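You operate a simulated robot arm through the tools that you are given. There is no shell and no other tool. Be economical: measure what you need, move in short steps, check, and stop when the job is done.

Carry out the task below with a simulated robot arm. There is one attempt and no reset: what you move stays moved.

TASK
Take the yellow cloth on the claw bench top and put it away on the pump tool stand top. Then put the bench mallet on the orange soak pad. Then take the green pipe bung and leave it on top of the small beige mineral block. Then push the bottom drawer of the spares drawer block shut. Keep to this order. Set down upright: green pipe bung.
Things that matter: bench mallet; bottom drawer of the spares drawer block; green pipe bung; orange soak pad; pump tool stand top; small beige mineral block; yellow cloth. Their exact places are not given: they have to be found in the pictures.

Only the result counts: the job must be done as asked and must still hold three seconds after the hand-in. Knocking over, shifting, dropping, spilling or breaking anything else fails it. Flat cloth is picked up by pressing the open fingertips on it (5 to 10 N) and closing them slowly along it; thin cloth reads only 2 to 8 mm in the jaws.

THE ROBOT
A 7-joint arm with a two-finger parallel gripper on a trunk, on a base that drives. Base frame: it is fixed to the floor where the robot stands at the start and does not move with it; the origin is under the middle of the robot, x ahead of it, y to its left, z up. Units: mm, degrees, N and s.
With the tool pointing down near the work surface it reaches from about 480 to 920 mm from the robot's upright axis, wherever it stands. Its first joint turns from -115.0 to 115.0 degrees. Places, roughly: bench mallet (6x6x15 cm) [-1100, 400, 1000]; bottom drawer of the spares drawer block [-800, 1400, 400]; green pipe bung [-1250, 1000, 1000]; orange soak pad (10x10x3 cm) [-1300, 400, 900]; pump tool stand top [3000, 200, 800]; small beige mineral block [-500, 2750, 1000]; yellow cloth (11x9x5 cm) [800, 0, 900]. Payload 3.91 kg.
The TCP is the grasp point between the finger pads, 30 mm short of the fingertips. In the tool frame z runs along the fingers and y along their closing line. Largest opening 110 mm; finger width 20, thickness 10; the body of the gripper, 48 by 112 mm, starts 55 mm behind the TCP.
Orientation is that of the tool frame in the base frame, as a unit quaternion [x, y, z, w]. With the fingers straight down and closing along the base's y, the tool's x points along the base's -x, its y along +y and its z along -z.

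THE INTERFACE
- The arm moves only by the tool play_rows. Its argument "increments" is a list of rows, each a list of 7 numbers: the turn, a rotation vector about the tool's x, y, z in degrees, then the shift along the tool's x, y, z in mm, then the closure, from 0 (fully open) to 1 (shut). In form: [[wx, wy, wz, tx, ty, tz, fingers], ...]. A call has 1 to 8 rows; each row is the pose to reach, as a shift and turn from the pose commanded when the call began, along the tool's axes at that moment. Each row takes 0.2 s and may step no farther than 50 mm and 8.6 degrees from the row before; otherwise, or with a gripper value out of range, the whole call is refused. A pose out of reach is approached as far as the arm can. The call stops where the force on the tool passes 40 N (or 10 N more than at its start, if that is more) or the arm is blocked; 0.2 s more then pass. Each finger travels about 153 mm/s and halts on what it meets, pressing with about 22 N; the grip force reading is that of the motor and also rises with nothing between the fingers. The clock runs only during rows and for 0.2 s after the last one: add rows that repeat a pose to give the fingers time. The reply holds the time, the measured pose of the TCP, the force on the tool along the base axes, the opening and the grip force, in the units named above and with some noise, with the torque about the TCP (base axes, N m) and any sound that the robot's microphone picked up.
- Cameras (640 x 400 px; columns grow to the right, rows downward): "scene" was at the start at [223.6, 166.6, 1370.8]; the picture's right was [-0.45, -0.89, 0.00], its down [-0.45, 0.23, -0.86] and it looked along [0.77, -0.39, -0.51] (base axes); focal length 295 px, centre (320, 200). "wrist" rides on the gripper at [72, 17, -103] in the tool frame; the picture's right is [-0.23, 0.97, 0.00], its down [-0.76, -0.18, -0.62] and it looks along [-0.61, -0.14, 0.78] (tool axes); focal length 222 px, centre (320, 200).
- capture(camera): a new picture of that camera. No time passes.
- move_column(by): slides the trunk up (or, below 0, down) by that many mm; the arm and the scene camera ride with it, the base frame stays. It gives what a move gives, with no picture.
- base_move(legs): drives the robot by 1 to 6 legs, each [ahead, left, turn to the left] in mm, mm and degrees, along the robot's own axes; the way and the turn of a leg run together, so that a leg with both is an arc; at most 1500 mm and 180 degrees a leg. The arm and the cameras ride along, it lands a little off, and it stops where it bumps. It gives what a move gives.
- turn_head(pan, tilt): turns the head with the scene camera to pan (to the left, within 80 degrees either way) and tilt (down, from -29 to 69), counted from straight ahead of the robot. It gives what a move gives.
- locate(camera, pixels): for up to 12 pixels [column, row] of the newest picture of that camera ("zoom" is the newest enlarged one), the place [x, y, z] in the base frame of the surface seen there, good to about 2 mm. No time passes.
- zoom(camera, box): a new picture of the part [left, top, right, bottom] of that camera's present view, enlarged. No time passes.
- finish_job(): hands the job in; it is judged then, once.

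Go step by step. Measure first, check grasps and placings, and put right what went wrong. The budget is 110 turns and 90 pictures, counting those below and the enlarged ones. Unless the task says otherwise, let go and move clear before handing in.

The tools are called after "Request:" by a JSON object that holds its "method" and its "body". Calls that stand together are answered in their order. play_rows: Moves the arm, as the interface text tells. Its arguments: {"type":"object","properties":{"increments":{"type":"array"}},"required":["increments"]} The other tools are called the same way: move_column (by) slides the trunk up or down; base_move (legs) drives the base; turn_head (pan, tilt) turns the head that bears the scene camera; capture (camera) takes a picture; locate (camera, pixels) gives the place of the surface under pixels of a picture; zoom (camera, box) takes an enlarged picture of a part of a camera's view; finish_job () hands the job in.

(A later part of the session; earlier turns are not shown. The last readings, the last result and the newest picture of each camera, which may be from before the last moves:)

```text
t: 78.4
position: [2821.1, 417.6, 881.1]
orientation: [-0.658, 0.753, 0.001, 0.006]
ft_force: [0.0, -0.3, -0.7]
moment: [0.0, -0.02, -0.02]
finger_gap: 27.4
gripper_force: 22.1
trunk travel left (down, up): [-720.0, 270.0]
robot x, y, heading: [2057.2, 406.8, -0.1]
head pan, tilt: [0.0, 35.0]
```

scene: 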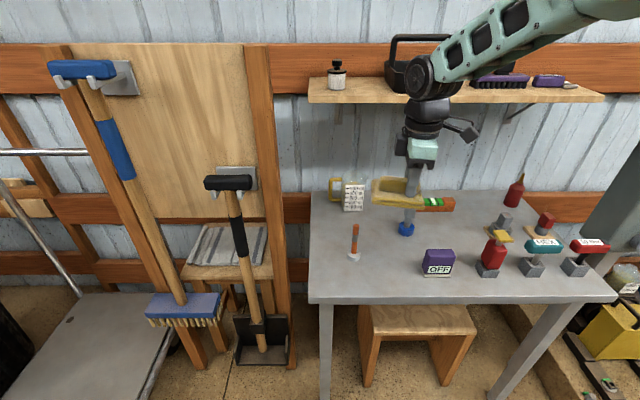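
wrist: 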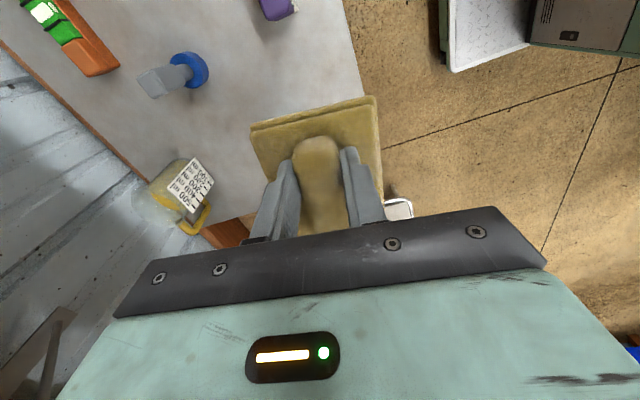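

Request:
{"method": "play_rows", "body": {"increments": [[0, 0, 0, 0, 0, 40, 1], [0, 0, 0, 0, 0, 65, 1], [0, 0, 0, 0, 0, 75, 1], [0, 0, 0, 0, 0, 79, 1], [0, 0, 0, 0, 0, 81, 1], [0, 0, 0, 0, 0, 81, 1]]}}

Request:
{"method": "capture", "body": {"camera": "scene"}}

```text
t: 79.8
position: [2823.9, 417.4, 801.2]
orientation: [-0.658, 0.753, 0.001, 0.005]
ft_force: [0.2, 0.8, -0.3]
moment: [0.02, 0.02, 0.02]
finger_gap: 27.3
gripper_force: 21.4
trunk travel left (down, up): [-720.0, 270.0]
robot x, y, heading: [2051.5, 405.3, -0.4]
head pan, tilt: [0.0, 35.0]
```

```text
57 pictures are left
```

scene: 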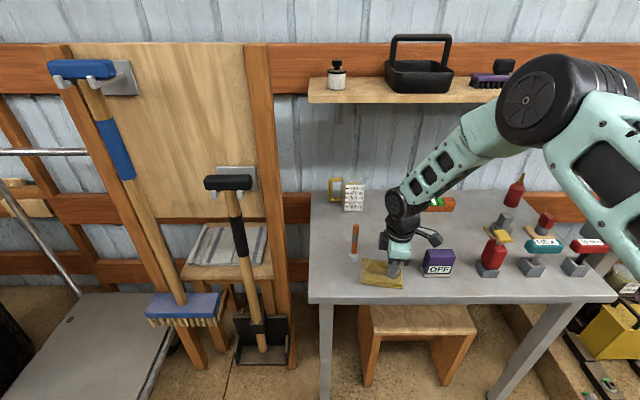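

Almost touching. I'll lower the last few mm.

Request:
{"method": "play_rows", "body": {"increments": [[0, 0, 0, 0, 0, 2, 1], [0, 0, 0, 0, 0, 4, 1], [0, 0, 0, 0, 0, 4, 1]]}}

```text
t: 80.6
position: [2824.4, 416.6, 798.2]
orientation: [-0.658, 0.753, 0.0, 0.007]
ft_force: [0.7, -1.0, 16.3]
moment: [-0.52, 0.34, -0.01]
finger_gap: 27.9
gripper_force: 21.8
trunk travel left (down, up): [-720.0, 270.0]
robot x, y, heading: [2056.2, 407.5, -0.3]
head pan, tilt: [0.0, 35.0]
```

Contact reads 16 N. I'll open slowly to about 60 mm and rise.

Request:
{"method": "play_rows", "body": {"increments": [[0, 0, 0, 0, 0, -1, 0.85], [0, 0, 0, 0, 0, -1, 0.7], [0, 0, 0, 0, 0, -1, 0.6], [0, 0, 0, 0, 0, -1, 0.5], [0, 0, 0, 0, 0, -10, 0.5], [0, 0, 0, 0, 0, -30, 0.5], [0, 0, 0, 0, 0, -75, 0.5], [0, 0, 0, 0, 0, -120, 0.5]]}}

Request:
{"method": "zoom", "body": {"camera": "scene", "box": [300, 190, 460, 330]}}

Request:
{"method": "capture", "body": {"camera": "wrist"}}

```text
t: 82.4
position: [2822.6, 416.5, 918.3]
orientation: [-0.658, 0.753, 0.0, 0.005]
ft_force: [-0.7, 1.0, -0.1]
moment: [-0.01, 0.05, 0.02]
finger_gap: 54.8
gripper_force: 0.2
trunk travel left (down, up): [-720.0, 270.0]
robot x, y, heading: [2053.3, 403.2, -0.4]
head pan, tilt: [0.0, 35.0]
```

```text
2.86 times, centred on (380, 260) of scene
```

zoom: 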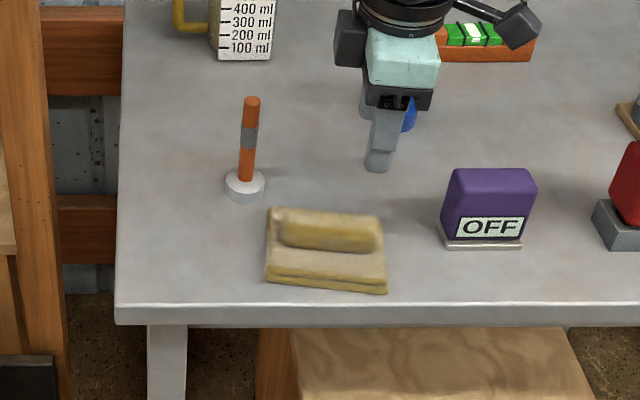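

```text
55 pictures are left
```

wrist: 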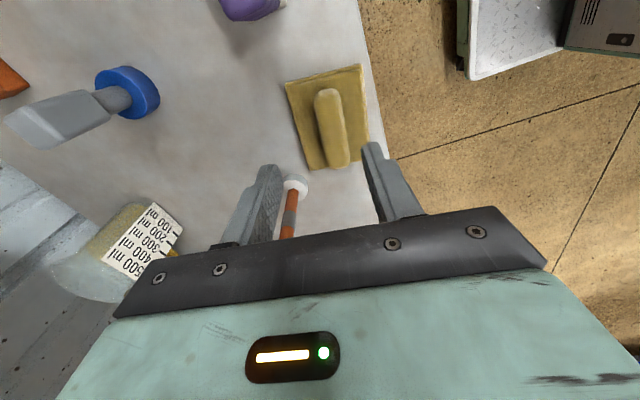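

The cloth lies flat on the stand at zoom (325,250), clear of everything. I'll raise and retract the arm, then drive back the way I came.

Request:
{"method": "play_rows", "body": {"increments": [[0, 0, 0, 0, 0, -50, 0.3], [0, 0, 0, 0, 0, -100, 0], [0, 0, 0, 0, 0, -150, 0], [0, 0, 0, 0, 0, -200, 0], [0, 0, 0, 0, 0, -240, 0]]}}

Request:
{"method": "play_rows", "body": {"increments": [[0, 0, 0, -7.5, 46, 0, 0], [0, 0, 0, -15, 92, 0, 0], [0, 0, 0, -22.5, 138, 0, 0], [0, 0, 0, -30, 184, 0, 0], [0, 0, 0, -38, 230, 0, 0], [0, 0, 0, -45, 276, 0, 0], [0, 0, 0, -45, 290, 0, 0]]}}

Request:
{"method": "move_column", "body": {"by": 100}}

Request:
{"method": "base_move", "body": {"legs": [[0, 1225, 0], [-190, 10, 0], [0, 500, 0], [-900, 20, 0]]}}

```text
t: 83.6
position: [2821.8, 413.6, 1155.7]
orientation: [-0.658, 0.753, 0.001, 0.006]
ft_force: [0.8, 0.0, -1.2]
moment: [0.0, 0.03, 0.05]
finger_gap: 110.0
gripper_force: 0.1
trunk travel left (down, up): [-720.0, 270.0]
robot x, y, heading: [2054.4, 406.4, 0.2]
head pan, tilt: [0.0, 35.0]
```

```text
t: 85.2
position: [2539.5, 498.0, 1156.9]
orientation: [-0.658, 0.753, 0.002, 0.005]
ft_force: [1.0, -0.6, -0.2]
moment: [-0.04, 0.05, -0.02]
finger_gap: 110.0
gripper_force: 0.1
trunk travel left (down, up): [-720.0, 270.0]
robot x, y, heading: [2055.2, 403.8, -0.2]
head pan, tilt: [0.0, 35.0]
```

```text
t: 86.5
position: [2540.4, 496.8, 1257.9]
orientation: [-0.658, 0.753, 0.001, 0.005]
ft_force: [-0.3, 0.7, 0.3]
moment: [0.0, -0.03, 0.01]
finger_gap: 109.8
gripper_force: 0.0
trunk travel left (down, up): [-820.0, 170.0]
robot x, y, heading: [2055.3, 403.7, -0.2]
head pan, tilt: [0.0, 35.0]
```

```text
t: 100.9
position: [1454.8, 2279.3, 1256.4]
orientation: [-0.651, 0.759, 0.002, 0.006]
ft_force: [-0.7, 0.9, 0.2]
moment: [-0.01, 0.02, 0.01]
finger_gap: 109.9
gripper_force: 0.1
trunk travel left (down, up): [-820.0, 170.0]
robot x, y, heading: [967.7, 2198.6, -1.6]
head pan, tilt: [0.0, 35.0]
```

The way back was clear. I'll turn round here and drive towards the far bench, then look.

Request:
{"method": "base_move", "body": {"legs": [[0, 0, 90], [0, 0, 91.6], [600, 650, 0]]}}

Request:
{"method": "turn_head", "body": {"pan": 20, "tilt": 25}}

Request:
{"method": "capture", "body": {"camera": "scene"}}

```text
t: 113.2
position: [-143.1, 1483.1, 1257.2]
orientation: [0.759, 0.651, -0.006, 0.001]
ft_force: [-0.3, 0.3, -0.3]
moment: [-0.04, -0.01, -0.01]
finger_gap: 109.9
gripper_force: 0.0
trunk travel left (down, up): [-820.0, 170.0]
robot x, y, heading: [343.9, 1567.2, 178.9]
head pan, tilt: [0.0, 35.0]
```

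```text
t: 114.1
position: [-143.0, 1484.0, 1256.9]
orientation: [0.759, 0.651, -0.005, 0.001]
ft_force: [-0.9, 0.7, 0.3]
moment: [-0.02, 0.01, 0.02]
finger_gap: 110.0
gripper_force: 0.0
trunk travel left (down, up): [-820.0, 170.0]
robot x, y, heading: [344.2, 1564.9, 178.7]
head pan, tilt: [20.0, 25.0]
```

```text
54 pictures are left
```

scene: 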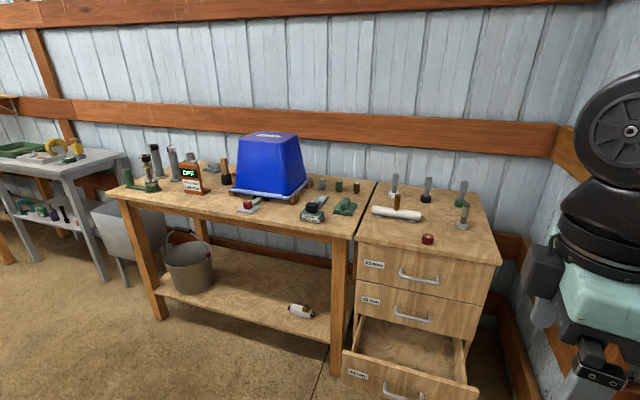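

The bench and the drawer block, with its bottom drawer open, are in view. A blue tub stands on the bench at (268,165), so I'll enlarge the view.

Request:
{"method": "zoom", "body": {"camera": "scene", "box": [110, 120, 370, 250]}}

Request:
{"method": "locate", "body": {"camera": "scene", "pixels": [[268, 165], [232, 190], [300, 195], [225, 175], [338, 186], [357, 188], [150, 180], [355, 235], [120, 195], [375, 185], [400, 380], [375, 355]]}}

```text
2.46 times, centred on (240, 185) of scene
```

zoom: 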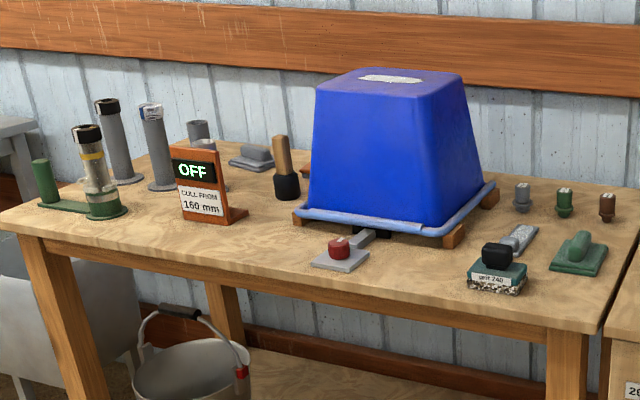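

```text
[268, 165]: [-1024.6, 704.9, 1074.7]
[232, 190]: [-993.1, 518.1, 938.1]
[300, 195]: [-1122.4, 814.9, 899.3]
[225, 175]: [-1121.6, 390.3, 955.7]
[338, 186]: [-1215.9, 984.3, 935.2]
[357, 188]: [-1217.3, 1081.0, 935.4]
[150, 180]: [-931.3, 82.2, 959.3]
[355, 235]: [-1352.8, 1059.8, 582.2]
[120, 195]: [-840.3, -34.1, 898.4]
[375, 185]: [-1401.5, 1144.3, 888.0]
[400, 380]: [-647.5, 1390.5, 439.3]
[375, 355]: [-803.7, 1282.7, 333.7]
```

The mallet stands at about (-1122,390), the bung is the green one at (-1216,984), and the pad is partly hidden beside the mallet. I'll drive in front of the bench.

Request:
{"method": "base_move", "body": {"legs": [[690, 1180, 1.1]]}}

Request:
{"method": "turn_head", "body": {"pan": 0, "tilt": 30}}

Request:
{"method": "capture", "body": {"camera": "scene"}}

Request:
{"method": "capture", "body": {"camera": "wrist"}}

```text
t: 120.9
position: [-832.3, 281.8, 1256.3]
orientation: [0.747, 0.664, -0.006, 0.001]
ft_force: [-0.2, -0.5, -0.5]
moment: [0.02, -0.02, 0.0]
finger_gap: 110.2
gripper_force: 0.2
trunk travel left (down, up): [-820.0, 170.0]
robot x, y, heading: [-349.8, 379.8, -179.4]
head pan, tilt: [20.0, 25.0]
```

```text
t: 121.8
position: [-832.5, 282.2, 1256.3]
orientation: [0.747, 0.665, -0.006, 0.001]
ft_force: [0.8, 1.2, -0.2]
moment: [0.01, -0.01, -0.01]
finger_gap: 110.0
gripper_force: 0.1
trunk travel left (down, up): [-820.0, 170.0]
robot x, y, heading: [-345.5, 384.4, -179.2]
head pan, tilt: [0.0, 30.0]
```

```text
52 pictures are left
```

scene: 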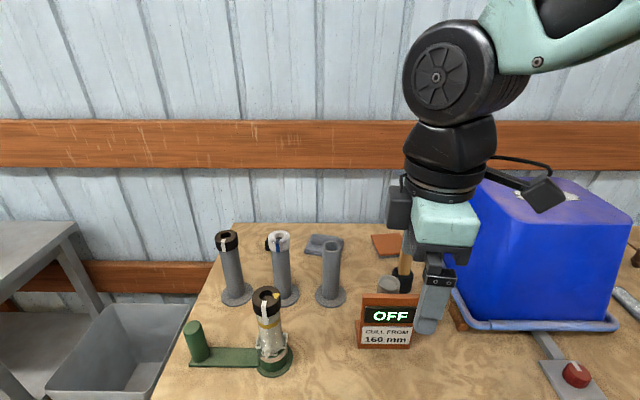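

```text
51 pictures are left
```

wrist: 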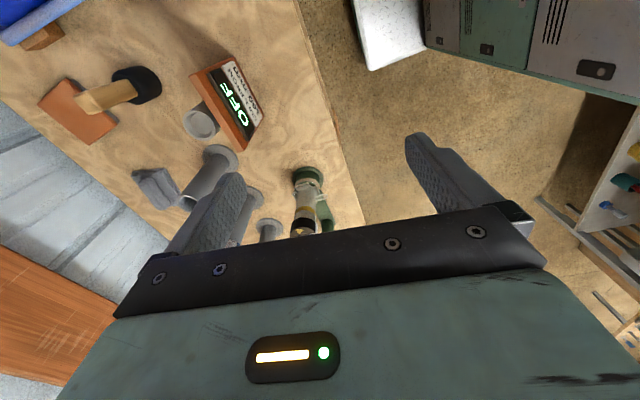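

The wrist view shows the orange pad at (78,115) and the mallet head at (140,85). I'll measure them and their surroundings.

Request:
{"method": "locate", "body": {"camera": "wrist", "pixels": [[65, 78], [40, 103], [90, 143], [118, 120], [70, 115], [148, 82], [125, 90], [82, 102], [200, 122], [195, 80], [240, 140], [40, 40]]}}

Request:
{"method": "zoom", "body": {"camera": "wrist", "box": [0, 0, 320, 200]}}

Request:
{"method": "locate", "body": {"camera": "scene", "pixels": [[406, 235], [402, 280], [406, 262], [385, 237], [385, 248], [388, 275], [392, 300], [455, 310], [332, 245], [330, 298], [388, 315], [470, 330]]}}

```text
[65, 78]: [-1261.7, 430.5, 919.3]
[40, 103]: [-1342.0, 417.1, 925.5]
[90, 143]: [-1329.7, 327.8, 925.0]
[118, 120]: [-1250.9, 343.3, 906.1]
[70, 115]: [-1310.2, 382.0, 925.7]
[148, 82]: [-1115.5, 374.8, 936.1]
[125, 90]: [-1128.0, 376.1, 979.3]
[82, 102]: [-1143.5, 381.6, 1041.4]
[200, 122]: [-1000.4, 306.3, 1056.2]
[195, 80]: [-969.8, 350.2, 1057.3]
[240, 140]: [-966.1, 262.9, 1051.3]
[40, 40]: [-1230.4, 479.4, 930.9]
```

```text
2.00 times, centred on (160, 100) of wrist
```

zoom: 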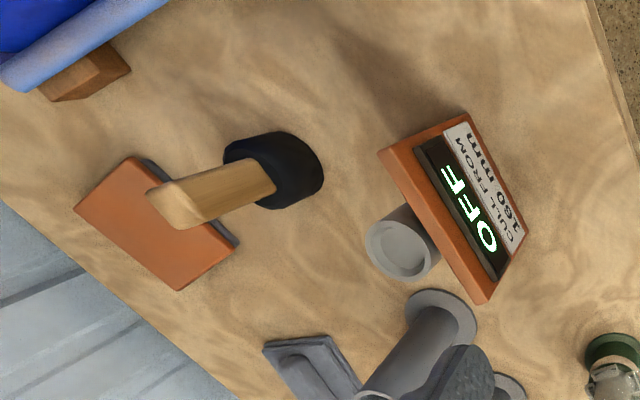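

```text
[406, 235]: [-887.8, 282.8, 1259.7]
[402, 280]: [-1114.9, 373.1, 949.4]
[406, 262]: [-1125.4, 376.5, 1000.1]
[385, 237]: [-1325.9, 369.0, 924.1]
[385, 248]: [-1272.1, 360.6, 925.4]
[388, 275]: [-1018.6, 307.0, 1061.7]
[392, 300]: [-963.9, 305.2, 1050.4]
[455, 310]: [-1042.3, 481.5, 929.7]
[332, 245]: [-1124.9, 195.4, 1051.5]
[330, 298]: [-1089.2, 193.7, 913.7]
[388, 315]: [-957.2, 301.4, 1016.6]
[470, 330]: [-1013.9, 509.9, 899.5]
```

The mallet axis is near (-1138,380), with its head at z 900–960 and its handle top at about 1048. The pad centre is (-1296,380), top 925. I'll check the wall rail and the tub top for arm clearance.

Request:
{"method": "locate", "body": {"camera": "scene", "pixels": [[370, 150], [370, 125], [370, 172], [370, 215], [560, 190], [480, 185], [490, 230], [600, 215], [400, 245], [406, 290], [520, 185], [260, 390]]}}

Request:
{"method": "turn_head", "body": {"pan": 0, "tilt": 60}}

Request:
{"method": "capture", "body": {"camera": "scene"}}

```text
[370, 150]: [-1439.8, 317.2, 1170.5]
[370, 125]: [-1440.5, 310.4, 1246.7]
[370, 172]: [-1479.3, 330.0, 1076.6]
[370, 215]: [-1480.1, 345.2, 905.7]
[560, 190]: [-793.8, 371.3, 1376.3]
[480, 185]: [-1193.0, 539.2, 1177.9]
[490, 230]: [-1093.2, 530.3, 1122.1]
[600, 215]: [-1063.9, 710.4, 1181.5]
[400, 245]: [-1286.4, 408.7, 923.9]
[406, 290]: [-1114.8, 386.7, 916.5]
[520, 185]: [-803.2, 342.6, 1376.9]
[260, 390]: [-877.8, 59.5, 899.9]
```

```text
t: 122.7
position: [-832.7, 282.2, 1256.6]
orientation: [0.747, 0.665, -0.006, 0.001]
ft_force: [1.0, -0.9, 0.0]
moment: [0.02, -0.02, 0.03]
finger_gap: 109.8
gripper_force: 0.1
trunk travel left (down, up): [-820.0, 170.0]
robot x, y, heading: [-346.4, 385.4, -179.0]
head pan, tilt: [0.0, 60.0]
```

```text
49 pictures are left
```

scene: 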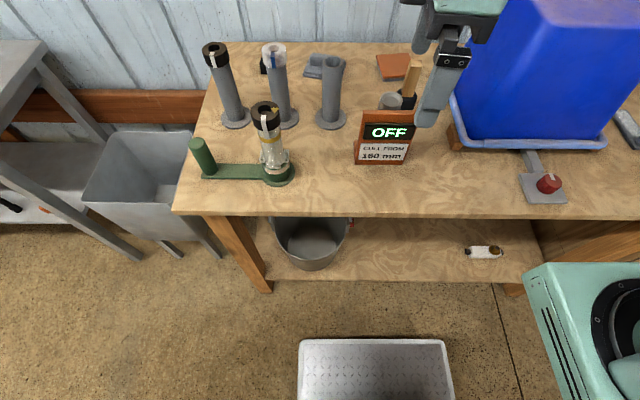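

The tub top is at z≈1180, so the arm should come in from the -y side. I'll check the bench front edge and the sink before moving closer.

Request:
{"method": "locate", "body": {"camera": "scene", "pixels": [[325, 216], [200, 214], [310, 262], [265, 290], [150, 238], [215, 255], [135, 260], [400, 278], [375, 342], [500, 270]]}}

```text
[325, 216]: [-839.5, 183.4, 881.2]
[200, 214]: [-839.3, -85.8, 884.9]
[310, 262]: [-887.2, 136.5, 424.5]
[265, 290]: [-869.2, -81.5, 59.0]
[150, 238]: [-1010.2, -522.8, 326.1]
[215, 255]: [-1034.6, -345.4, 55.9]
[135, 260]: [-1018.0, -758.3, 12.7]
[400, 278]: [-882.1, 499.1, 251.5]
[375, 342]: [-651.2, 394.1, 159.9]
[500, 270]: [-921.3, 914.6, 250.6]
```

The bench edge is at x≈-840. I'll shift the base ahead 100 and left 250, level the tool and turn it so the camera faces the robot and the jaws close along y.

Request:
{"method": "base_move", "body": {"legs": [[100, 250, -1]]}}

Request:
{"method": "play_rows", "body": {"increments": [[-0.37, 0.59, 0, 0, 0, 0, 0]]}}

Request:
{"method": "play_rows", "body": {"increments": [[0, 0, 8.5, 0, 0, 0, 0], [0, 0, 17, 0, 0, 0, 0], [0, 0, 25.5, 0, 0, 0, 0], [0, 0, 34, 0, 0, 0, 0], [0, 0, 42.5, 0, 0, 0, 0], [0, 0, 51, 0, 0, 0, 0], [0, 0, 59.5, 0, 0, 0, 0], [0, 0, 68, 0, 0, 0, 0]]}}

Request:
{"method": "play_rows", "body": {"increments": [[0, 0, 7.6, 0, 0, 0, 0], [0, 0, 15.3, 0, 0, 0, 0], [0, 0, 15.3, 0, 0, 0, 0]]}}

```text
t: 124.6
position: [-931.6, 42.7, 1257.5]
orientation: [0.752, 0.66, -0.006, 0.001]
ft_force: [0.2, -0.2, -0.4]
moment: [-0.02, 0.0, 0.0]
finger_gap: 109.9
gripper_force: 0.0
trunk travel left (down, up): [-820.0, 170.0]
robot x, y, heading: [-447.4, 135.6, -179.8]
head pan, tilt: [0.0, 60.0]
```

```text
t: 125.0
position: [-931.1, 41.6, 1256.0]
orientation: [0.752, 0.66, 0.0, 0.0]
ft_force: [-0.3, 0.8, 0.3]
moment: [0.03, -0.02, 0.01]
finger_gap: 110.1
gripper_force: 0.1
trunk travel left (down, up): [-820.0, 170.0]
robot x, y, heading: [-444.5, 135.9, -179.8]
head pan, tilt: [0.0, 60.0]
```

```text
t: 126.8
position: [-931.6, 41.1, 1257.8]
orientation: [0.992, 0.125, 0.0, 0.001]
ft_force: [-0.5, -0.1, 0.4]
moment: [0.0, 0.01, 0.03]
finger_gap: 110.0
gripper_force: 0.0
trunk travel left (down, up): [-820.0, 170.0]
robot x, y, heading: [-447.2, 134.1, -179.9]
head pan, tilt: [0.0, 60.0]
```

```text
t: 127.6
position: [-932.3, 42.8, 1258.9]
orientation: [1.0, -0.008, 0.0, 0.0]
ft_force: [-0.6, -0.2, 0.6]
moment: [0.04, 0.0, 0.0]
finger_gap: 110.0
gripper_force: 0.1
trunk travel left (down, up): [-820.0, 170.0]
robot x, y, heading: [-446.8, 137.7, -179.9]
head pan, tilt: [0.0, 60.0]
```

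The tool is level and aligned. I'll move over the mallet while staying high.

Request:
{"method": "play_rows", "body": {"increments": [[0, 0, 0, -26, -42, 0, 0], [0, 0, 0, -53, -84, 0, 0], [0, 0, 0, -79, -125, 0, 0], [0, 0, 0, -105, -167, 0, 0], [0, 0, 0, -132, -209, 0, 0], [0, 0, 0, -158, -251, 0, 0], [0, 0, 0, -185, -292, 0, 0], [0, 0, 0, -211, -334, 0, 0]]}}

Request:
{"method": "turn_head", "body": {"pan": -10, "tilt": 30}}

Request:
{"method": "capture", "body": {"camera": "scene"}}

Request:
{"method": "capture", "body": {"camera": "wrist"}}

```text
t: 129.4
position: [-1137.4, 378.6, 1257.7]
orientation: [1.0, -0.006, 0.0, 0.0]
ft_force: [1.2, -0.5, 0.7]
moment: [0.03, 0.0, 0.02]
finger_gap: 110.2
gripper_force: 0.1
trunk travel left (down, up): [-820.0, 170.0]
robot x, y, heading: [-444.4, 133.5, -179.9]
head pan, tilt: [0.0, 60.0]
```

```text
t: 130.3
position: [-1137.5, 377.7, 1257.5]
orientation: [1.0, -0.007, 0.0, 0.0]
ft_force: [0.6, -0.3, -0.5]
moment: [0.03, -0.01, 0.02]
finger_gap: 110.1
gripper_force: 0.1
trunk travel left (down, up): [-820.0, 170.0]
robot x, y, heading: [-444.7, 132.5, -179.9]
head pan, tilt: [-10.0, 30.0]
```

```text
48 pictures are left
```

scene: 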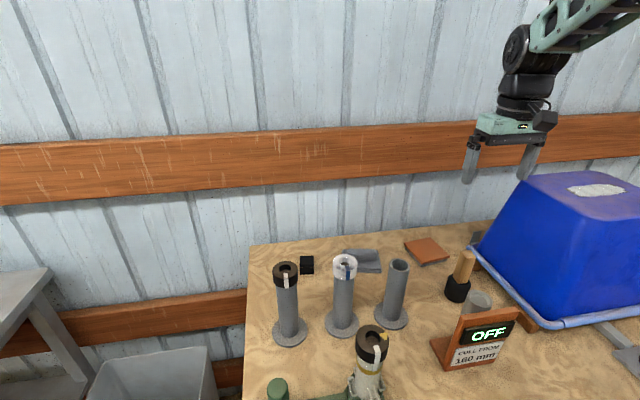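

```text
47 pictures are left
```

wrist: 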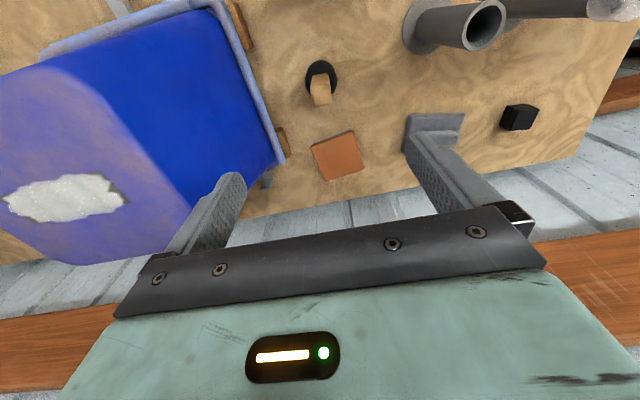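

Next I'll measure the handle in the wrist view at (321,90), plus the tub wall nearby.

Request:
{"method": "locate", "body": {"camera": "wrist", "pixels": [[321, 96], [313, 95], [329, 95], [320, 82], [321, 65], [308, 80], [335, 78], [338, 155], [318, 145], [350, 135], [362, 168], [327, 178]]}}

Request:
{"method": "locate", "body": {"camera": "scene", "pixels": [[466, 255], [462, 270], [457, 290], [446, 290], [470, 292], [475, 250], [525, 185], [500, 225]]}}

```text
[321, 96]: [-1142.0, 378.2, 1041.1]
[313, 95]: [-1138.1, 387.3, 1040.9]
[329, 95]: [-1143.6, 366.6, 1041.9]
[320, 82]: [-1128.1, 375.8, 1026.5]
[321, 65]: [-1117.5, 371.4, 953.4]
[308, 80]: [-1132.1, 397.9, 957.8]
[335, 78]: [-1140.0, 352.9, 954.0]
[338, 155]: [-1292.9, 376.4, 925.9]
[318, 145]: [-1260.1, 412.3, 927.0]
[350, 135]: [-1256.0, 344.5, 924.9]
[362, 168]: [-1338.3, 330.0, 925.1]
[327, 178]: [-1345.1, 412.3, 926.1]
```

```text
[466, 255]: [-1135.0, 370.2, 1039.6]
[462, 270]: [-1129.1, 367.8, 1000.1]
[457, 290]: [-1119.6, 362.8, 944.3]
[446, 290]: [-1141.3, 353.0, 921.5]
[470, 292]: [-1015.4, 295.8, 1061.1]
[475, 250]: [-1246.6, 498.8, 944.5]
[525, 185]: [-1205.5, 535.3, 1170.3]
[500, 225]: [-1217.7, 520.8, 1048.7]
```

The handle is centred at (-1140,377) with its top at 1041. I'll descend to TCP z≈1002 with the jaws at 70 mm, then close.

Request:
{"method": "play_rows", "body": {"increments": [[0, 0, 0, -3, 1, 45, 0.3], [0, 0, 0, -3, 1, 90, 0.36], [0, 0, 0, -3, 1, 135, 0.36], [0, 0, 0, -3, 1, 180, 0.36], [0, 0, 0, -3, 1, 220, 0.36], [0, 0, 0, -3, 1, 245, 0.36], [0, 0, 0, -3, 1, 255, 0.36], [0, 0, 0, -3, 1, 255, 0.36]]}}

Request:
{"method": "capture", "body": {"camera": "scene"}}

```text
t: 132.1
position: [-1140.1, 377.6, 1001.1]
orientation: [1.0, -0.008, 0.0, 0.0]
ft_force: [-0.1, -0.7, 0.8]
moment: [0.0, 0.0, -0.02]
finger_gap: 70.2
gripper_force: 0.2
trunk travel left (down, up): [-820.0, 170.0]
robot x, y, heading: [-445.6, 132.7, -180.1]
head pan, tilt: [-10.0, 30.0]
```

```text
46 pictures are left
```

scene: 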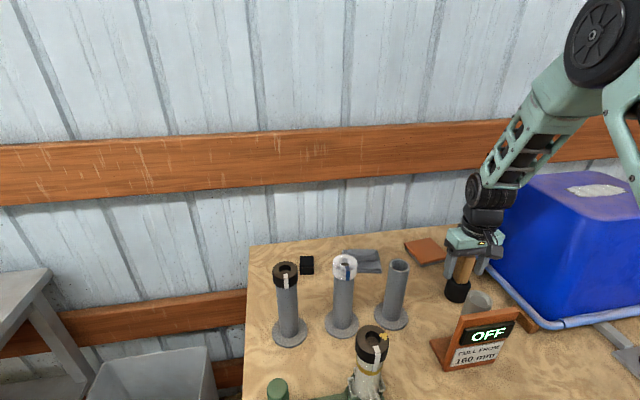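

The handle is between the fingers and the arm clears the tub. I'll close and lift.

Request:
{"method": "play_rows", "body": {"increments": [[0, 0, 0, 0, 0, 0, 0.6], [0, 0, 0, 0, 0, 0, 0.85], [0, 0, 0, 0, 0, 0, 1], [0, 0, 0, 0, 0, 0, 1], [0, 0, 0, 0, 0, -10, 1], [0, 0, 0, 0, 0, -30, 1], [0, 0, 0, 0, 0, -60, 1], [0, 0, 0, 0, 0, -60, 1]]}}

Request:
{"method": "capture", "body": {"camera": "wrist"}}

```text
t: 133.9
position: [-1141.1, 377.9, 1060.4]
orientation: [1.0, -0.007, 0.0, 0.001]
ft_force: [-0.1, 0.1, -3.7]
moment: [-0.03, 0.01, -0.01]
finger_gap: 27.9
gripper_force: 21.9
trunk travel left (down, up): [-820.0, 170.0]
robot x, y, heading: [-447.5, 135.7, -179.9]
head pan, tilt: [-10.0, 30.0]
```

```text
45 pictures are left
```

wrist: 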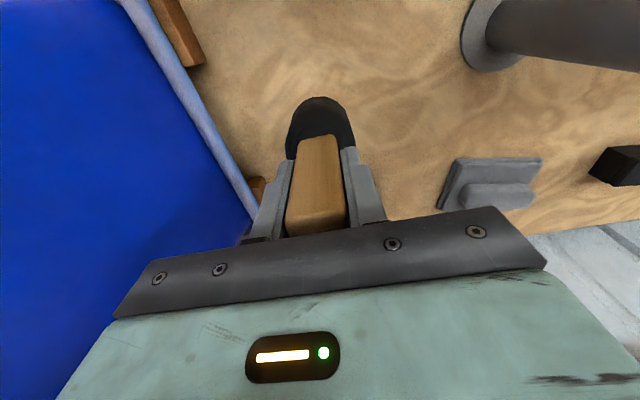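

The mallet is held, bottom at about 959. I'll move it over the pad.

Request:
{"method": "play_rows", "body": {"increments": [[0, 0, 0, -40, 1, 0, 1], [0, 0, 0, -80, 1, 0, 1], [0, 0, 0, -120, 2, 0, 1], [0, 0, 0, -155, 3, 0, 1], [0, 0, 0, -155, 3, 15, 1], [0, 0, 0, -155, 3, 28, 1], [0, 0, 0, -155, 3, 28, 1]]}}

Request:
{"method": "capture", "body": {"camera": "scene"}}

Request:
{"method": "capture", "body": {"camera": "wrist"}}

```text
t: 135.5
position: [-1297.1, 377.0, 1032.5]
orientation: [1.0, -0.007, 0.0, 0.0]
ft_force: [-0.4, -0.4, -3.7]
moment: [-0.01, 0.01, -0.02]
finger_gap: 28.1
gripper_force: 21.8
trunk travel left (down, up): [-820.0, 170.0]
robot x, y, heading: [-446.4, 135.3, -179.5]
head pan, tilt: [-10.0, 30.0]
```

```text
44 pictures are left
```

scene: 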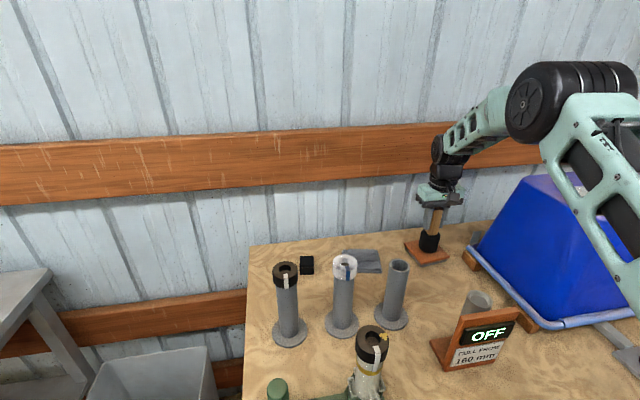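

```text
43 pictures are left
```

wrist: 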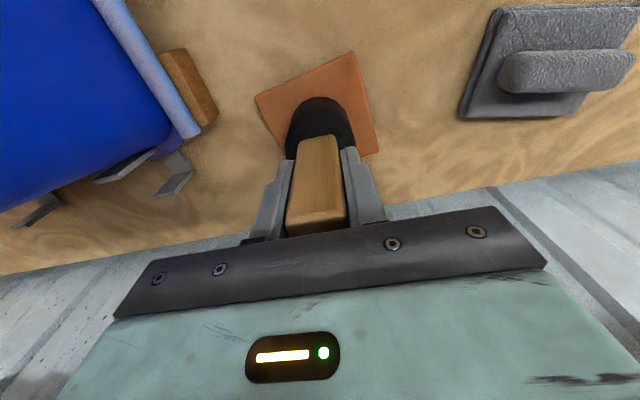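

The mallet is centred over the pad. I'll lower it gently until it touches.

Request:
{"method": "play_rows", "body": {"increments": [[0, 0, 0, 0, 0, 2.5, 1], [0, 0, 0, 0, 0, 5, 1], [0, 0, 0, 0, 0, 7, 1], [0, 0, 0, 0, 0, 7, 1]]}}

```text
t: 136.5
position: [-1297.5, 376.7, 1025.5]
orientation: [1.0, -0.007, 0.0, 0.0]
ft_force: [0.4, 0.6, -3.7]
moment: [-0.02, -0.01, 0.03]
finger_gap: 28.0
gripper_force: 22.1
trunk travel left (down, up): [-820.0, 170.0]
robot x, y, heading: [-443.5, 133.1, -179.8]
head pan, tilt: [-10.0, 30.0]
```

Request:
{"method": "play_rows", "body": {"increments": [[0, 0, 0, 0, 0, 1.5, 1], [0, 0, 0, 0, 0, 3, 1], [0, 0, 0, 0, 0, 3, 1]]}}

```text
t: 137.3
position: [-1296.2, 378.1, 1026.3]
orientation: [1.0, -0.007, -0.001, 0.001]
ft_force: [3.2, -1.2, 14.7]
moment: [-0.15, -0.32, 0.0]
finger_gap: 27.8
gripper_force: 22.3
trunk travel left (down, up): [-820.0, 170.0]
robot x, y, heading: [-443.5, 134.7, -179.9]
head pan, tilt: [-10.0, 30.0]
```

Contact reads 15 N. I'll release slowly and rise straight up.

Request:
{"method": "play_rows", "body": {"increments": [[0, 0, 0, 0, 0, -1, 0.85], [0, 0, 0, 0, 0, -1, 0.7], [0, 0, 0, 0, 0, -1, 0.55], [0, 0, 0, 0, 0, -1, 0.45], [0, 0, 0, 0, 0, -20, 0.4], [0, 0, 0, 0, 0, -60, 0.4], [0, 0, 0, 0, 0, -105, 0.4], [0, 0, 0, 0, 0, -150, 0.4]]}}

Request:
{"method": "capture", "body": {"camera": "scene"}}

Request:
{"method": "capture", "body": {"camera": "wrist"}}

```text
t: 139.1
position: [-1296.6, 377.2, 1175.1]
orientation: [1.0, -0.006, 0.001, 0.0]
ft_force: [0.0, 0.1, -0.5]
moment: [-0.02, -0.02, 0.0]
finger_gap: 66.0
gripper_force: 0.1
trunk travel left (down, up): [-820.0, 170.0]
robot x, y, heading: [-444.1, 134.3, -180.1]
head pan, tilt: [-10.0, 30.0]
```

```text
42 pictures are left
```

scene: 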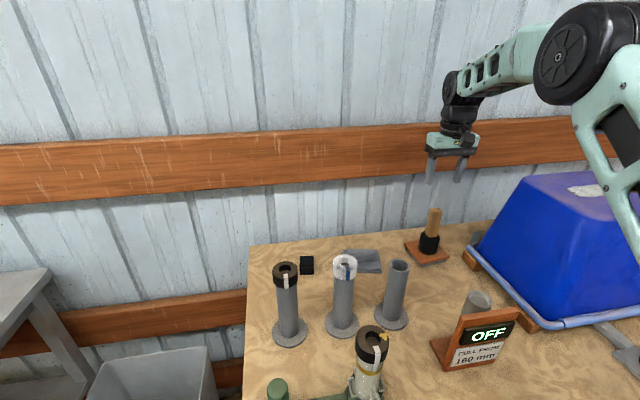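

```text
41 pictures are left
```

wrist: 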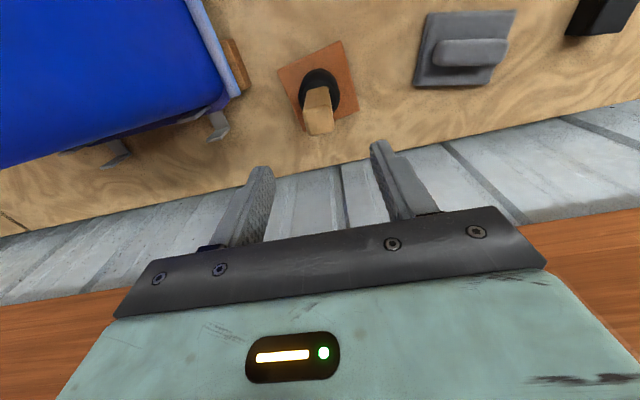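

The mallet stands on the pad. I'll rise, retract and drive over to the bung.

Request:
{"method": "play_rows", "body": {"increments": [[0, 0, 0, 0, 0, -45, 0], [0, 0, 0, 0, 0, -90, 0], [0, 0, 0, 45, 15, -90, 0], [0, 0, 0, 85, 45, -90, 0], [0, 0, 0, 125, 75, -90, 0], [0, 0, 0, 165, 105, -90, 0], [0, 0, 0, 205, 133, -90, 0], [0, 0, 0, 245, 160, -90, 0]]}}

Request:
{"method": "play_rows", "body": {"increments": [[0, 0, 0, 38, 30, 0, 0], [0, 0, 0, 76, 60, 0, 0], [0, 0, 0, 100, 95, 0, 0], [0, 0, 0, 122, 130, 0, 0]]}}

Request:
{"method": "base_move", "body": {"legs": [[0, -700, 0]]}}

Request:
{"method": "turn_head", "body": {"pan": -15, "tilt": 40}}

Request:
{"method": "capture", "body": {"camera": "scene"}}

```text
t: 140.9
position: [-1054.0, 212.2, 1262.8]
orientation: [1.0, -0.007, 0.0, 0.0]
ft_force: [-0.8, 0.0, -0.8]
moment: [-0.01, -0.01, 0.04]
finger_gap: 110.1
gripper_force: 0.0
trunk travel left (down, up): [-820.0, 170.0]
robot x, y, heading: [-445.0, 136.9, -179.9]
head pan, tilt: [-10.0, 30.0]
```

```text
t: 141.9
position: [-932.8, 83.4, 1265.1]
orientation: [1.0, -0.007, 0.0, 0.0]
ft_force: [-0.3, 0.5, -0.2]
moment: [-0.05, 0.02, 0.0]
finger_gap: 110.1
gripper_force: 0.0
trunk travel left (down, up): [-820.0, 170.0]
robot x, y, heading: [-446.9, 132.5, -179.9]
head pan, tilt: [-10.0, 30.0]
```

```text
t: 145.8
position: [-930.6, 781.4, 1264.8]
orientation: [1.0, -0.01, 0.0, 0.0]
ft_force: [0.3, -0.7, 0.6]
moment: [-0.02, -0.01, 0.02]
finger_gap: 109.8
gripper_force: 0.1
trunk travel left (down, up): [-820.0, 170.0]
robot x, y, heading: [-445.8, 832.9, 179.6]
head pan, tilt: [-10.0, 30.0]
```

```text
t: 146.5
position: [-929.9, 781.8, 1264.2]
orientation: [1.0, -0.011, 0.0, -0.001]
ft_force: [-0.6, 0.1, -0.4]
moment: [0.02, -0.02, -0.01]
finger_gap: 110.2
gripper_force: 0.1
trunk travel left (down, up): [-820.0, 170.0]
robot x, y, heading: [-440.8, 828.0, 179.4]
head pan, tilt: [-15.0, 40.0]
```

```text
40 pictures are left
```

scene: 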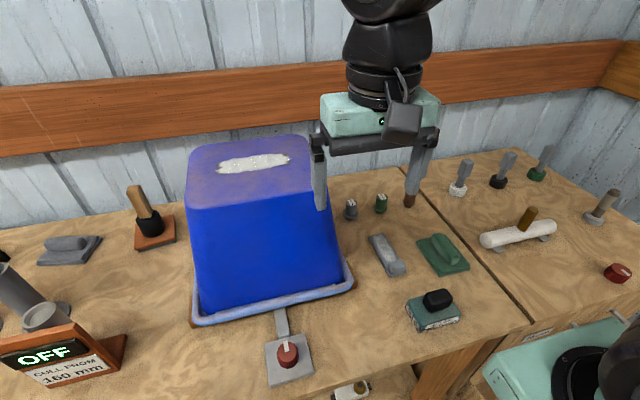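

The three bungs are near (351,208) grey, (381,203) green and (408,200) brown. I'll enlarge and measure them.

Request:
{"method": "zoom", "body": {"camera": "scene", "box": [330, 170, 450, 245]}}

Request:
{"method": "locate", "body": {"camera": "scene", "pixels": [[381, 197], [381, 205], [381, 212], [376, 203], [386, 203], [351, 203], [351, 216], [410, 203], [325, 230], [300, 145], [385, 240], [350, 270]]}}

```text
5.33 times, centred on (390, 208) of scene
```

zoom: 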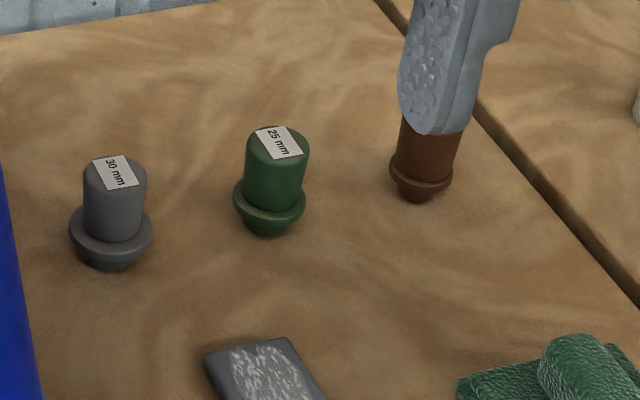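

```text
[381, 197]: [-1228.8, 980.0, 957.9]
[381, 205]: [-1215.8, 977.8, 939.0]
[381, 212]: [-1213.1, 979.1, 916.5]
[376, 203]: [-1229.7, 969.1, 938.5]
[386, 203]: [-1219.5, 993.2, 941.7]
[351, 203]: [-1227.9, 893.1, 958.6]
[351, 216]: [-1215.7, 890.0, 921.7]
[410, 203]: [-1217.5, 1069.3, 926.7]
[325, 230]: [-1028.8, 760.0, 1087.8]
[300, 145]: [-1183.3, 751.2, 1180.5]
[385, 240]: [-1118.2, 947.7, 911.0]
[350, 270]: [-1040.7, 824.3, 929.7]
```

The green bung's axis is at about (-1230,981), with its top at z≈959 and its flange at z≈920. I'll move over it while staying high.

Request:
{"method": "play_rows", "body": {"increments": [[0, 0, 0, -35, -30, 0, 0], [0, 0, 0, -70, -60, 0, 0], [0, 0, 0, -108, -88, 0, 0], [0, 0, 0, -146, -115, 0, 0], [0, 0, 0, -185, -140, 0, 0], [0, 0, 0, -225, -163, 0, 0], [0, 0, 0, -265, -180, 0, 0], [0, 0, 0, -303, -193, 0, 0]]}}

Request:
{"method": "play_rows", "body": {"increments": [[0, 0, 0, 0, 0, 45, 0.36], [0, 0, 0, 0, 0, 90, 0.36], [0, 0, 0, 0, 0, 140, 0.36]]}}

Request:
{"method": "capture", "body": {"camera": "scene"}}

Request:
{"method": "capture", "body": {"camera": "wrist"}}

```text
t: 148.3
position: [-1229.4, 981.1, 1265.6]
orientation: [1.0, -0.011, 0.001, 0.0]
ft_force: [1.0, 0.0, -0.2]
moment: [0.03, 0.0, 0.0]
finger_gap: 110.3
gripper_force: 0.0
trunk travel left (down, up): [-820.0, 170.0]
robot x, y, heading: [-443.3, 830.4, 179.5]
head pan, tilt: [-15.0, 40.0]
```

```text
t: 149.1
position: [-1228.9, 980.5, 1124.1]
orientation: [1.0, -0.01, 0.001, 0.0]
ft_force: [0.8, -0.3, -0.3]
moment: [0.06, 0.02, 0.02]
finger_gap: 70.3
gripper_force: 0.0
trunk travel left (down, up): [-820.0, 170.0]
robot x, y, heading: [-447.7, 833.1, 179.5]
head pan, tilt: [-15.0, 40.0]
```

```text
38 pictures are left
```

scene: 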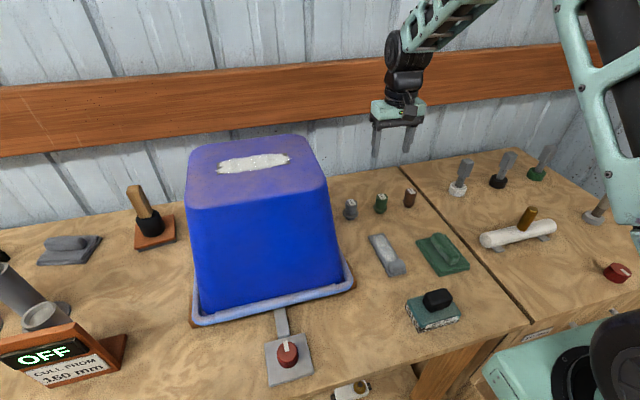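

```text
37 pictures are left
```

wrist: 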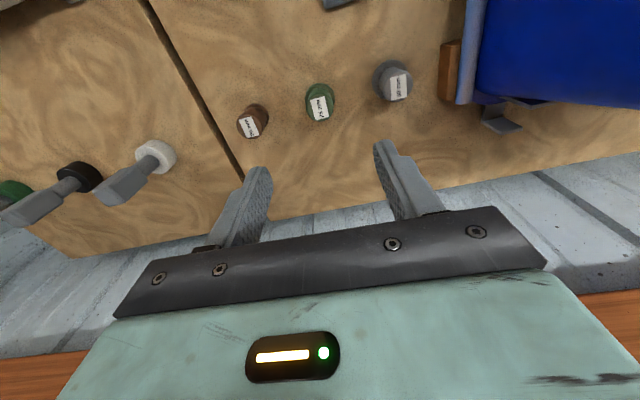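

Request:
{"method": "locate", "body": {"camera": "wrist", "pixels": [[321, 107], [312, 107], [331, 106], [319, 98], [321, 117], [321, 88], [396, 87], [251, 125]]}}

Request:
{"method": "play_rows", "body": {"increments": [[0, 0, 0, 0, 0, 45, 0.36], [0, 0, 0, 0, 0, 85, 0.36], [0, 0, 0, 0, 0, 115, 0.36]]}}

```text
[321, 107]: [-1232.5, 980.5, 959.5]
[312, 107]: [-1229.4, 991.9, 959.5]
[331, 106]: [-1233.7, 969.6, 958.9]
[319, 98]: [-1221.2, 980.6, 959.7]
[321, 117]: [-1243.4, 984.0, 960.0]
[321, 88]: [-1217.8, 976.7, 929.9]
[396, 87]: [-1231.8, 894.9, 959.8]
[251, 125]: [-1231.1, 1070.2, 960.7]
```

```text
t: 149.9
position: [-1228.4, 981.9, 1009.7]
orientation: [1.0, -0.011, 0.0, 0.0]
ft_force: [0.2, -1.4, -0.4]
moment: [0.04, 0.03, -0.01]
finger_gap: 70.4
gripper_force: 0.1
trunk travel left (down, up): [-820.0, 170.0]
robot x, y, heading: [-439.7, 830.1, 179.8]
head pan, tilt: [-15.0, 40.0]
```

The bung's top centre is (-1232,981). I'll lower to TCP z≈956 and close.

Request:
{"method": "play_rows", "body": {"increments": [[0, 0, 0, -3, 0, 30, 0.36], [0, 0, 0, -3, 0, 53, 0.36], [0, 0, 0, -3, 0, 53, 0.55], [0, 0, 0, -3, 0, 53, 0.7], [0, 0, 0, -3, 0, 53, 0.85], [0, 0, 0, -3, 0, 53, 1], [0, 0, 0, -3, 0, 53, 1]]}}

Request:
{"method": "capture", "body": {"camera": "wrist"}}

```text
t: 151.5
position: [-1229.6, 980.5, 955.9]
orientation: [1.0, -0.011, -0.001, 0.0]
ft_force: [0.1, -0.6, 0.6]
moment: [0.02, -0.04, 0.03]
finger_gap: 31.3
gripper_force: 22.4
trunk travel left (down, up): [-820.0, 170.0]
robot x, y, heading: [-442.7, 831.5, 179.6]
head pan, tilt: [-15.0, 40.0]
```

```text
36 pictures are left
```

wrist: 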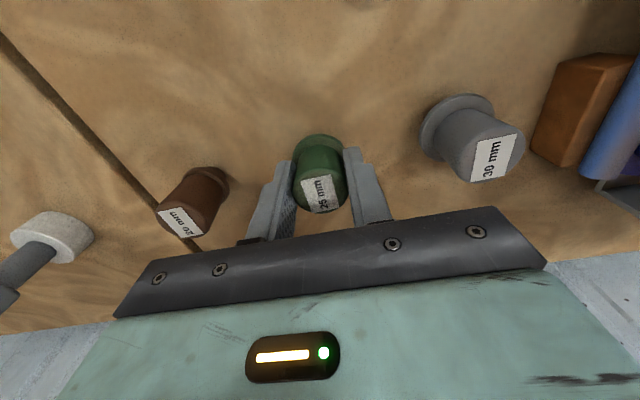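

The bung is gripped at 31 mm, with its foot 56 mm below the TCP. I'll lift, then retract the same way.

Request:
{"method": "play_rows", "body": {"increments": [[0, 0, 0, 0, 0, -10, 1], [0, 0, 0, 0, 0, -40, 1], [0, 0, 0, 0, 0, -90, 1], [0, 0, 0, 0, 0, -140, 1], [0, 0, 0, 0, 0, -190, 1], [0, 0, 0, 0, 0, -240, 1], [0, 0, 0, 0, 0, -290, 1], [0, 0, 0, 0, 0, -335, 1]]}}

Request:
{"method": "play_rows", "body": {"increments": [[0, 0, 0, 38, 13, 0, 1], [0, 0, 0, 78, 30, 0, 1], [0, 0, 0, 118, 53, 0, 1], [0, 0, 0, 157, 78, 0, 1], [0, 0, 0, 195, 105, 0, 1], [0, 0, 0, 233, 133, 0, 1], [0, 0, 0, 268, 163, 0, 1], [0, 0, 0, 300, 195, 0, 1]]}}

Request:
{"method": "turn_head", "body": {"pan": -75, "tilt": 30}}

Request:
{"method": "capture", "body": {"camera": "scene"}}

```text
t: 153.3
position: [-1231.9, 980.2, 1293.2]
orientation: [1.0, -0.011, 0.001, 0.0]
ft_force: [-0.5, 0.5, -0.7]
moment: [-0.04, -0.03, 0.0]
finger_gap: 31.4
gripper_force: 22.2
trunk travel left (down, up): [-820.0, 170.0]
robot x, y, heading: [-442.6, 825.5, 179.6]
head pan, tilt: [-15.0, 40.0]
```

```text
t: 155.1
position: [-937.8, 779.9, 1291.0]
orientation: [1.0, -0.012, 0.0, 0.0]
ft_force: [0.3, 0.9, -0.5]
moment: [-0.01, -0.02, 0.0]
finger_gap: 31.6
gripper_force: 21.8
trunk travel left (down, up): [-820.0, 170.0]
robot x, y, heading: [-443.6, 827.7, 179.6]
head pan, tilt: [-15.0, 40.0]
```

```text
t: 156.4
position: [-937.5, 779.3, 1290.4]
orientation: [1.0, -0.01, 0.0, -0.001]
ft_force: [1.2, 0.8, -0.1]
moment: [0.02, 0.0, 0.02]
finger_gap: 31.7
gripper_force: 21.8
trunk travel left (down, up): [-820.0, 170.0]
robot x, y, heading: [-442.7, 829.0, 179.7]
head pan, tilt: [-75.0, 30.0]
```

```text
35 pictures are left
```

scene: 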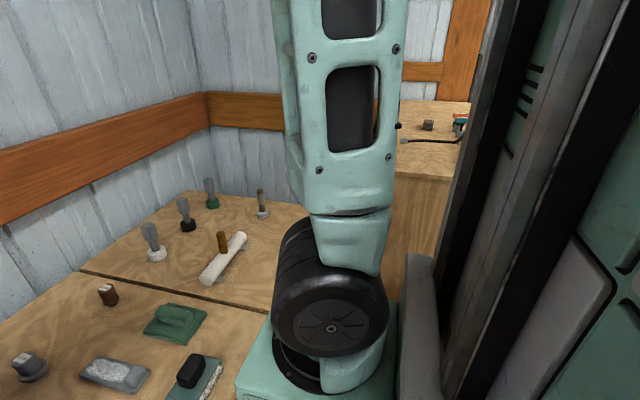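

The bung is held. I'll back off and drive to where I can see the cabinet carrying the mineral block.

Request:
{"method": "base_move", "body": {"legs": [[-500, 0, 0], [-250, -900, 0]]}}

Request:
{"method": "turn_head", "body": {"pan": -45, "tilt": 30}}

Request:
{"method": "capture", "body": {"camera": "scene"}}

```text
t: 163.7
position: [-182.3, 1649.0, 1291.3]
orientation: [1.0, -0.009, 0.001, -0.001]
ft_force: [0.0, -0.3, -0.2]
moment: [-0.02, -0.03, -0.03]
finger_gap: 31.4
gripper_force: 21.8
trunk travel left (down, up): [-820.0, 170.0]
robot x, y, heading: [318.1, 1704.6, 179.8]
head pan, tilt: [-75.0, 30.0]
```

```text
t: 164.7
position: [-181.2, 1649.3, 1291.7]
orientation: [1.0, -0.008, 0.0, 0.0]
ft_force: [-0.2, 0.7, -1.5]
moment: [0.0, -0.04, -0.02]
finger_gap: 31.5
gripper_force: 22.1
trunk travel left (down, up): [-820.0, 170.0]
robot x, y, heading: [316.5, 1699.4, 179.8]
head pan, tilt: [-45.0, 30.0]
```

```text
34 pictures are left
```

scene: 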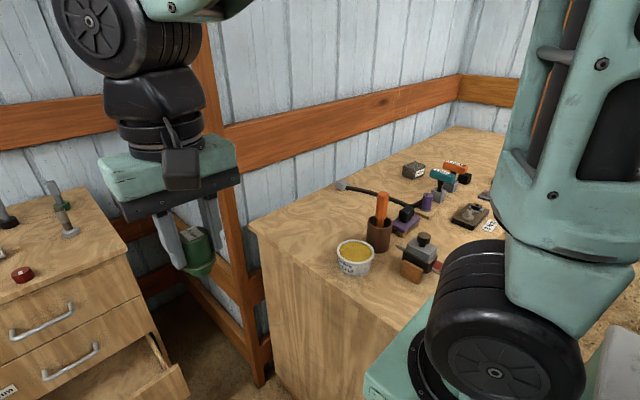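

The cabinet top is visible. I'll enlarge it to find the small beige mineral block.

Request:
{"method": "zoom", "body": {"camera": "scene", "box": [320, 130, 510, 290]}}

Request:
{"method": "locate", "body": {"camera": "scene", "pixels": [[413, 170], [410, 270], [354, 262], [470, 215], [420, 255], [440, 195], [250, 228], [400, 305], [440, 130], [379, 235], [405, 225], [455, 172]]}}

```text
2.50 times, centred on (415, 210) of scene
```

zoom: 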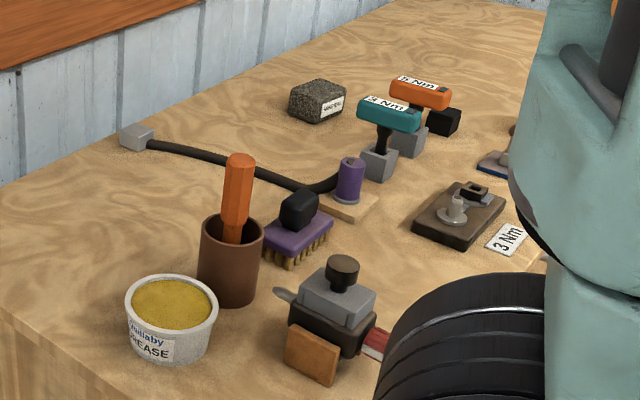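

```text
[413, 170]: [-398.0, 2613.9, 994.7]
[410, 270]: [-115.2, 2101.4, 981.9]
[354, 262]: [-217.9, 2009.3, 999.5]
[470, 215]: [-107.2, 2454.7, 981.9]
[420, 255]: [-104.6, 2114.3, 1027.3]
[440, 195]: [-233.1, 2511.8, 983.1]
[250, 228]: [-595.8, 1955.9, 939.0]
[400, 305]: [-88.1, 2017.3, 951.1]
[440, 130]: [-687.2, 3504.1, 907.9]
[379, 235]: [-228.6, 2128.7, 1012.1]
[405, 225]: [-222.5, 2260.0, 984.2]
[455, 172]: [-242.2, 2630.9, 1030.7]
```

The labelled grey block at (413,170) is at (-398,2614), but part of the top is hidden. I'll move along the cabinet and look again.

Request:
{"method": "base_move", "body": {"legs": [[-250, -500, 0]]}}

Request:
{"method": "turn_head", "body": {"pan": -15, "tilt": 30}}

Request:
{"method": "capture", "body": {"camera": "scene"}}

Request:
{"method": "turn_head", "body": {"pan": -70, "tilt": 45}}

Request:
{"method": "capture", "body": {"camera": "scene"}}

```text
t: 167.9
position: [68.5, 2155.5, 1290.7]
orientation: [1.0, -0.008, 0.0, 0.001]
ft_force: [0.0, 0.6, -0.1]
moment: [-0.01, 0.01, 0.01]
finger_gap: 31.5
gripper_force: 22.1
trunk travel left (down, up): [-820.0, 170.0]
robot x, y, heading: [565.4, 2207.7, 180.0]
head pan, tilt: [-45.0, 30.0]
```

```text
t: 168.8
position: [68.6, 2155.9, 1290.4]
orientation: [1.0, -0.008, 0.0, 0.0]
ft_force: [-0.3, 0.4, -0.4]
moment: [0.0, 0.01, 0.0]
finger_gap: 31.5
gripper_force: 21.8
trunk travel left (down, up): [-820.0, 170.0]
robot x, y, heading: [561.2, 2209.0, 179.5]
head pan, tilt: [-15.0, 30.0]
```

```text
32 pictures are left
```

scene: 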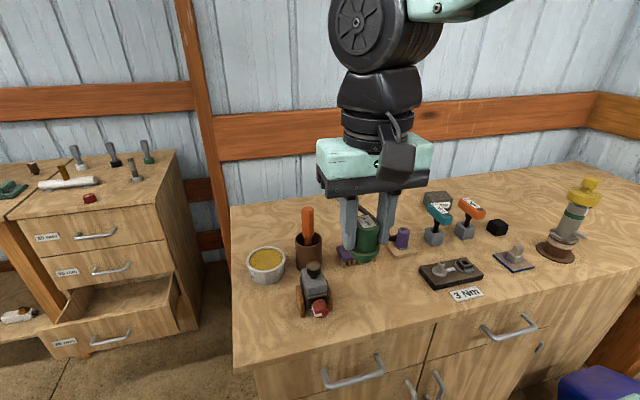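

```text
t: 170.1
position: [68.2, 2155.9, 1291.5]
orientation: [1.0, -0.009, -0.001, 0.0]
ft_force: [-0.5, -0.6, -0.2]
moment: [0.0, -0.02, -0.01]
finger_gap: 31.6
gripper_force: 22.1
trunk travel left (down, up): [-820.0, 170.0]
robot x, y, heading: [563.2, 2208.8, 180.0]
head pan, tilt: [-70.0, 45.0]
```

```text
31 pictures are left
```

scene: 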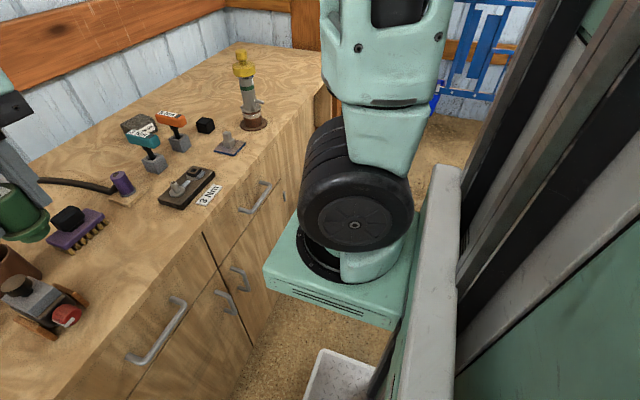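

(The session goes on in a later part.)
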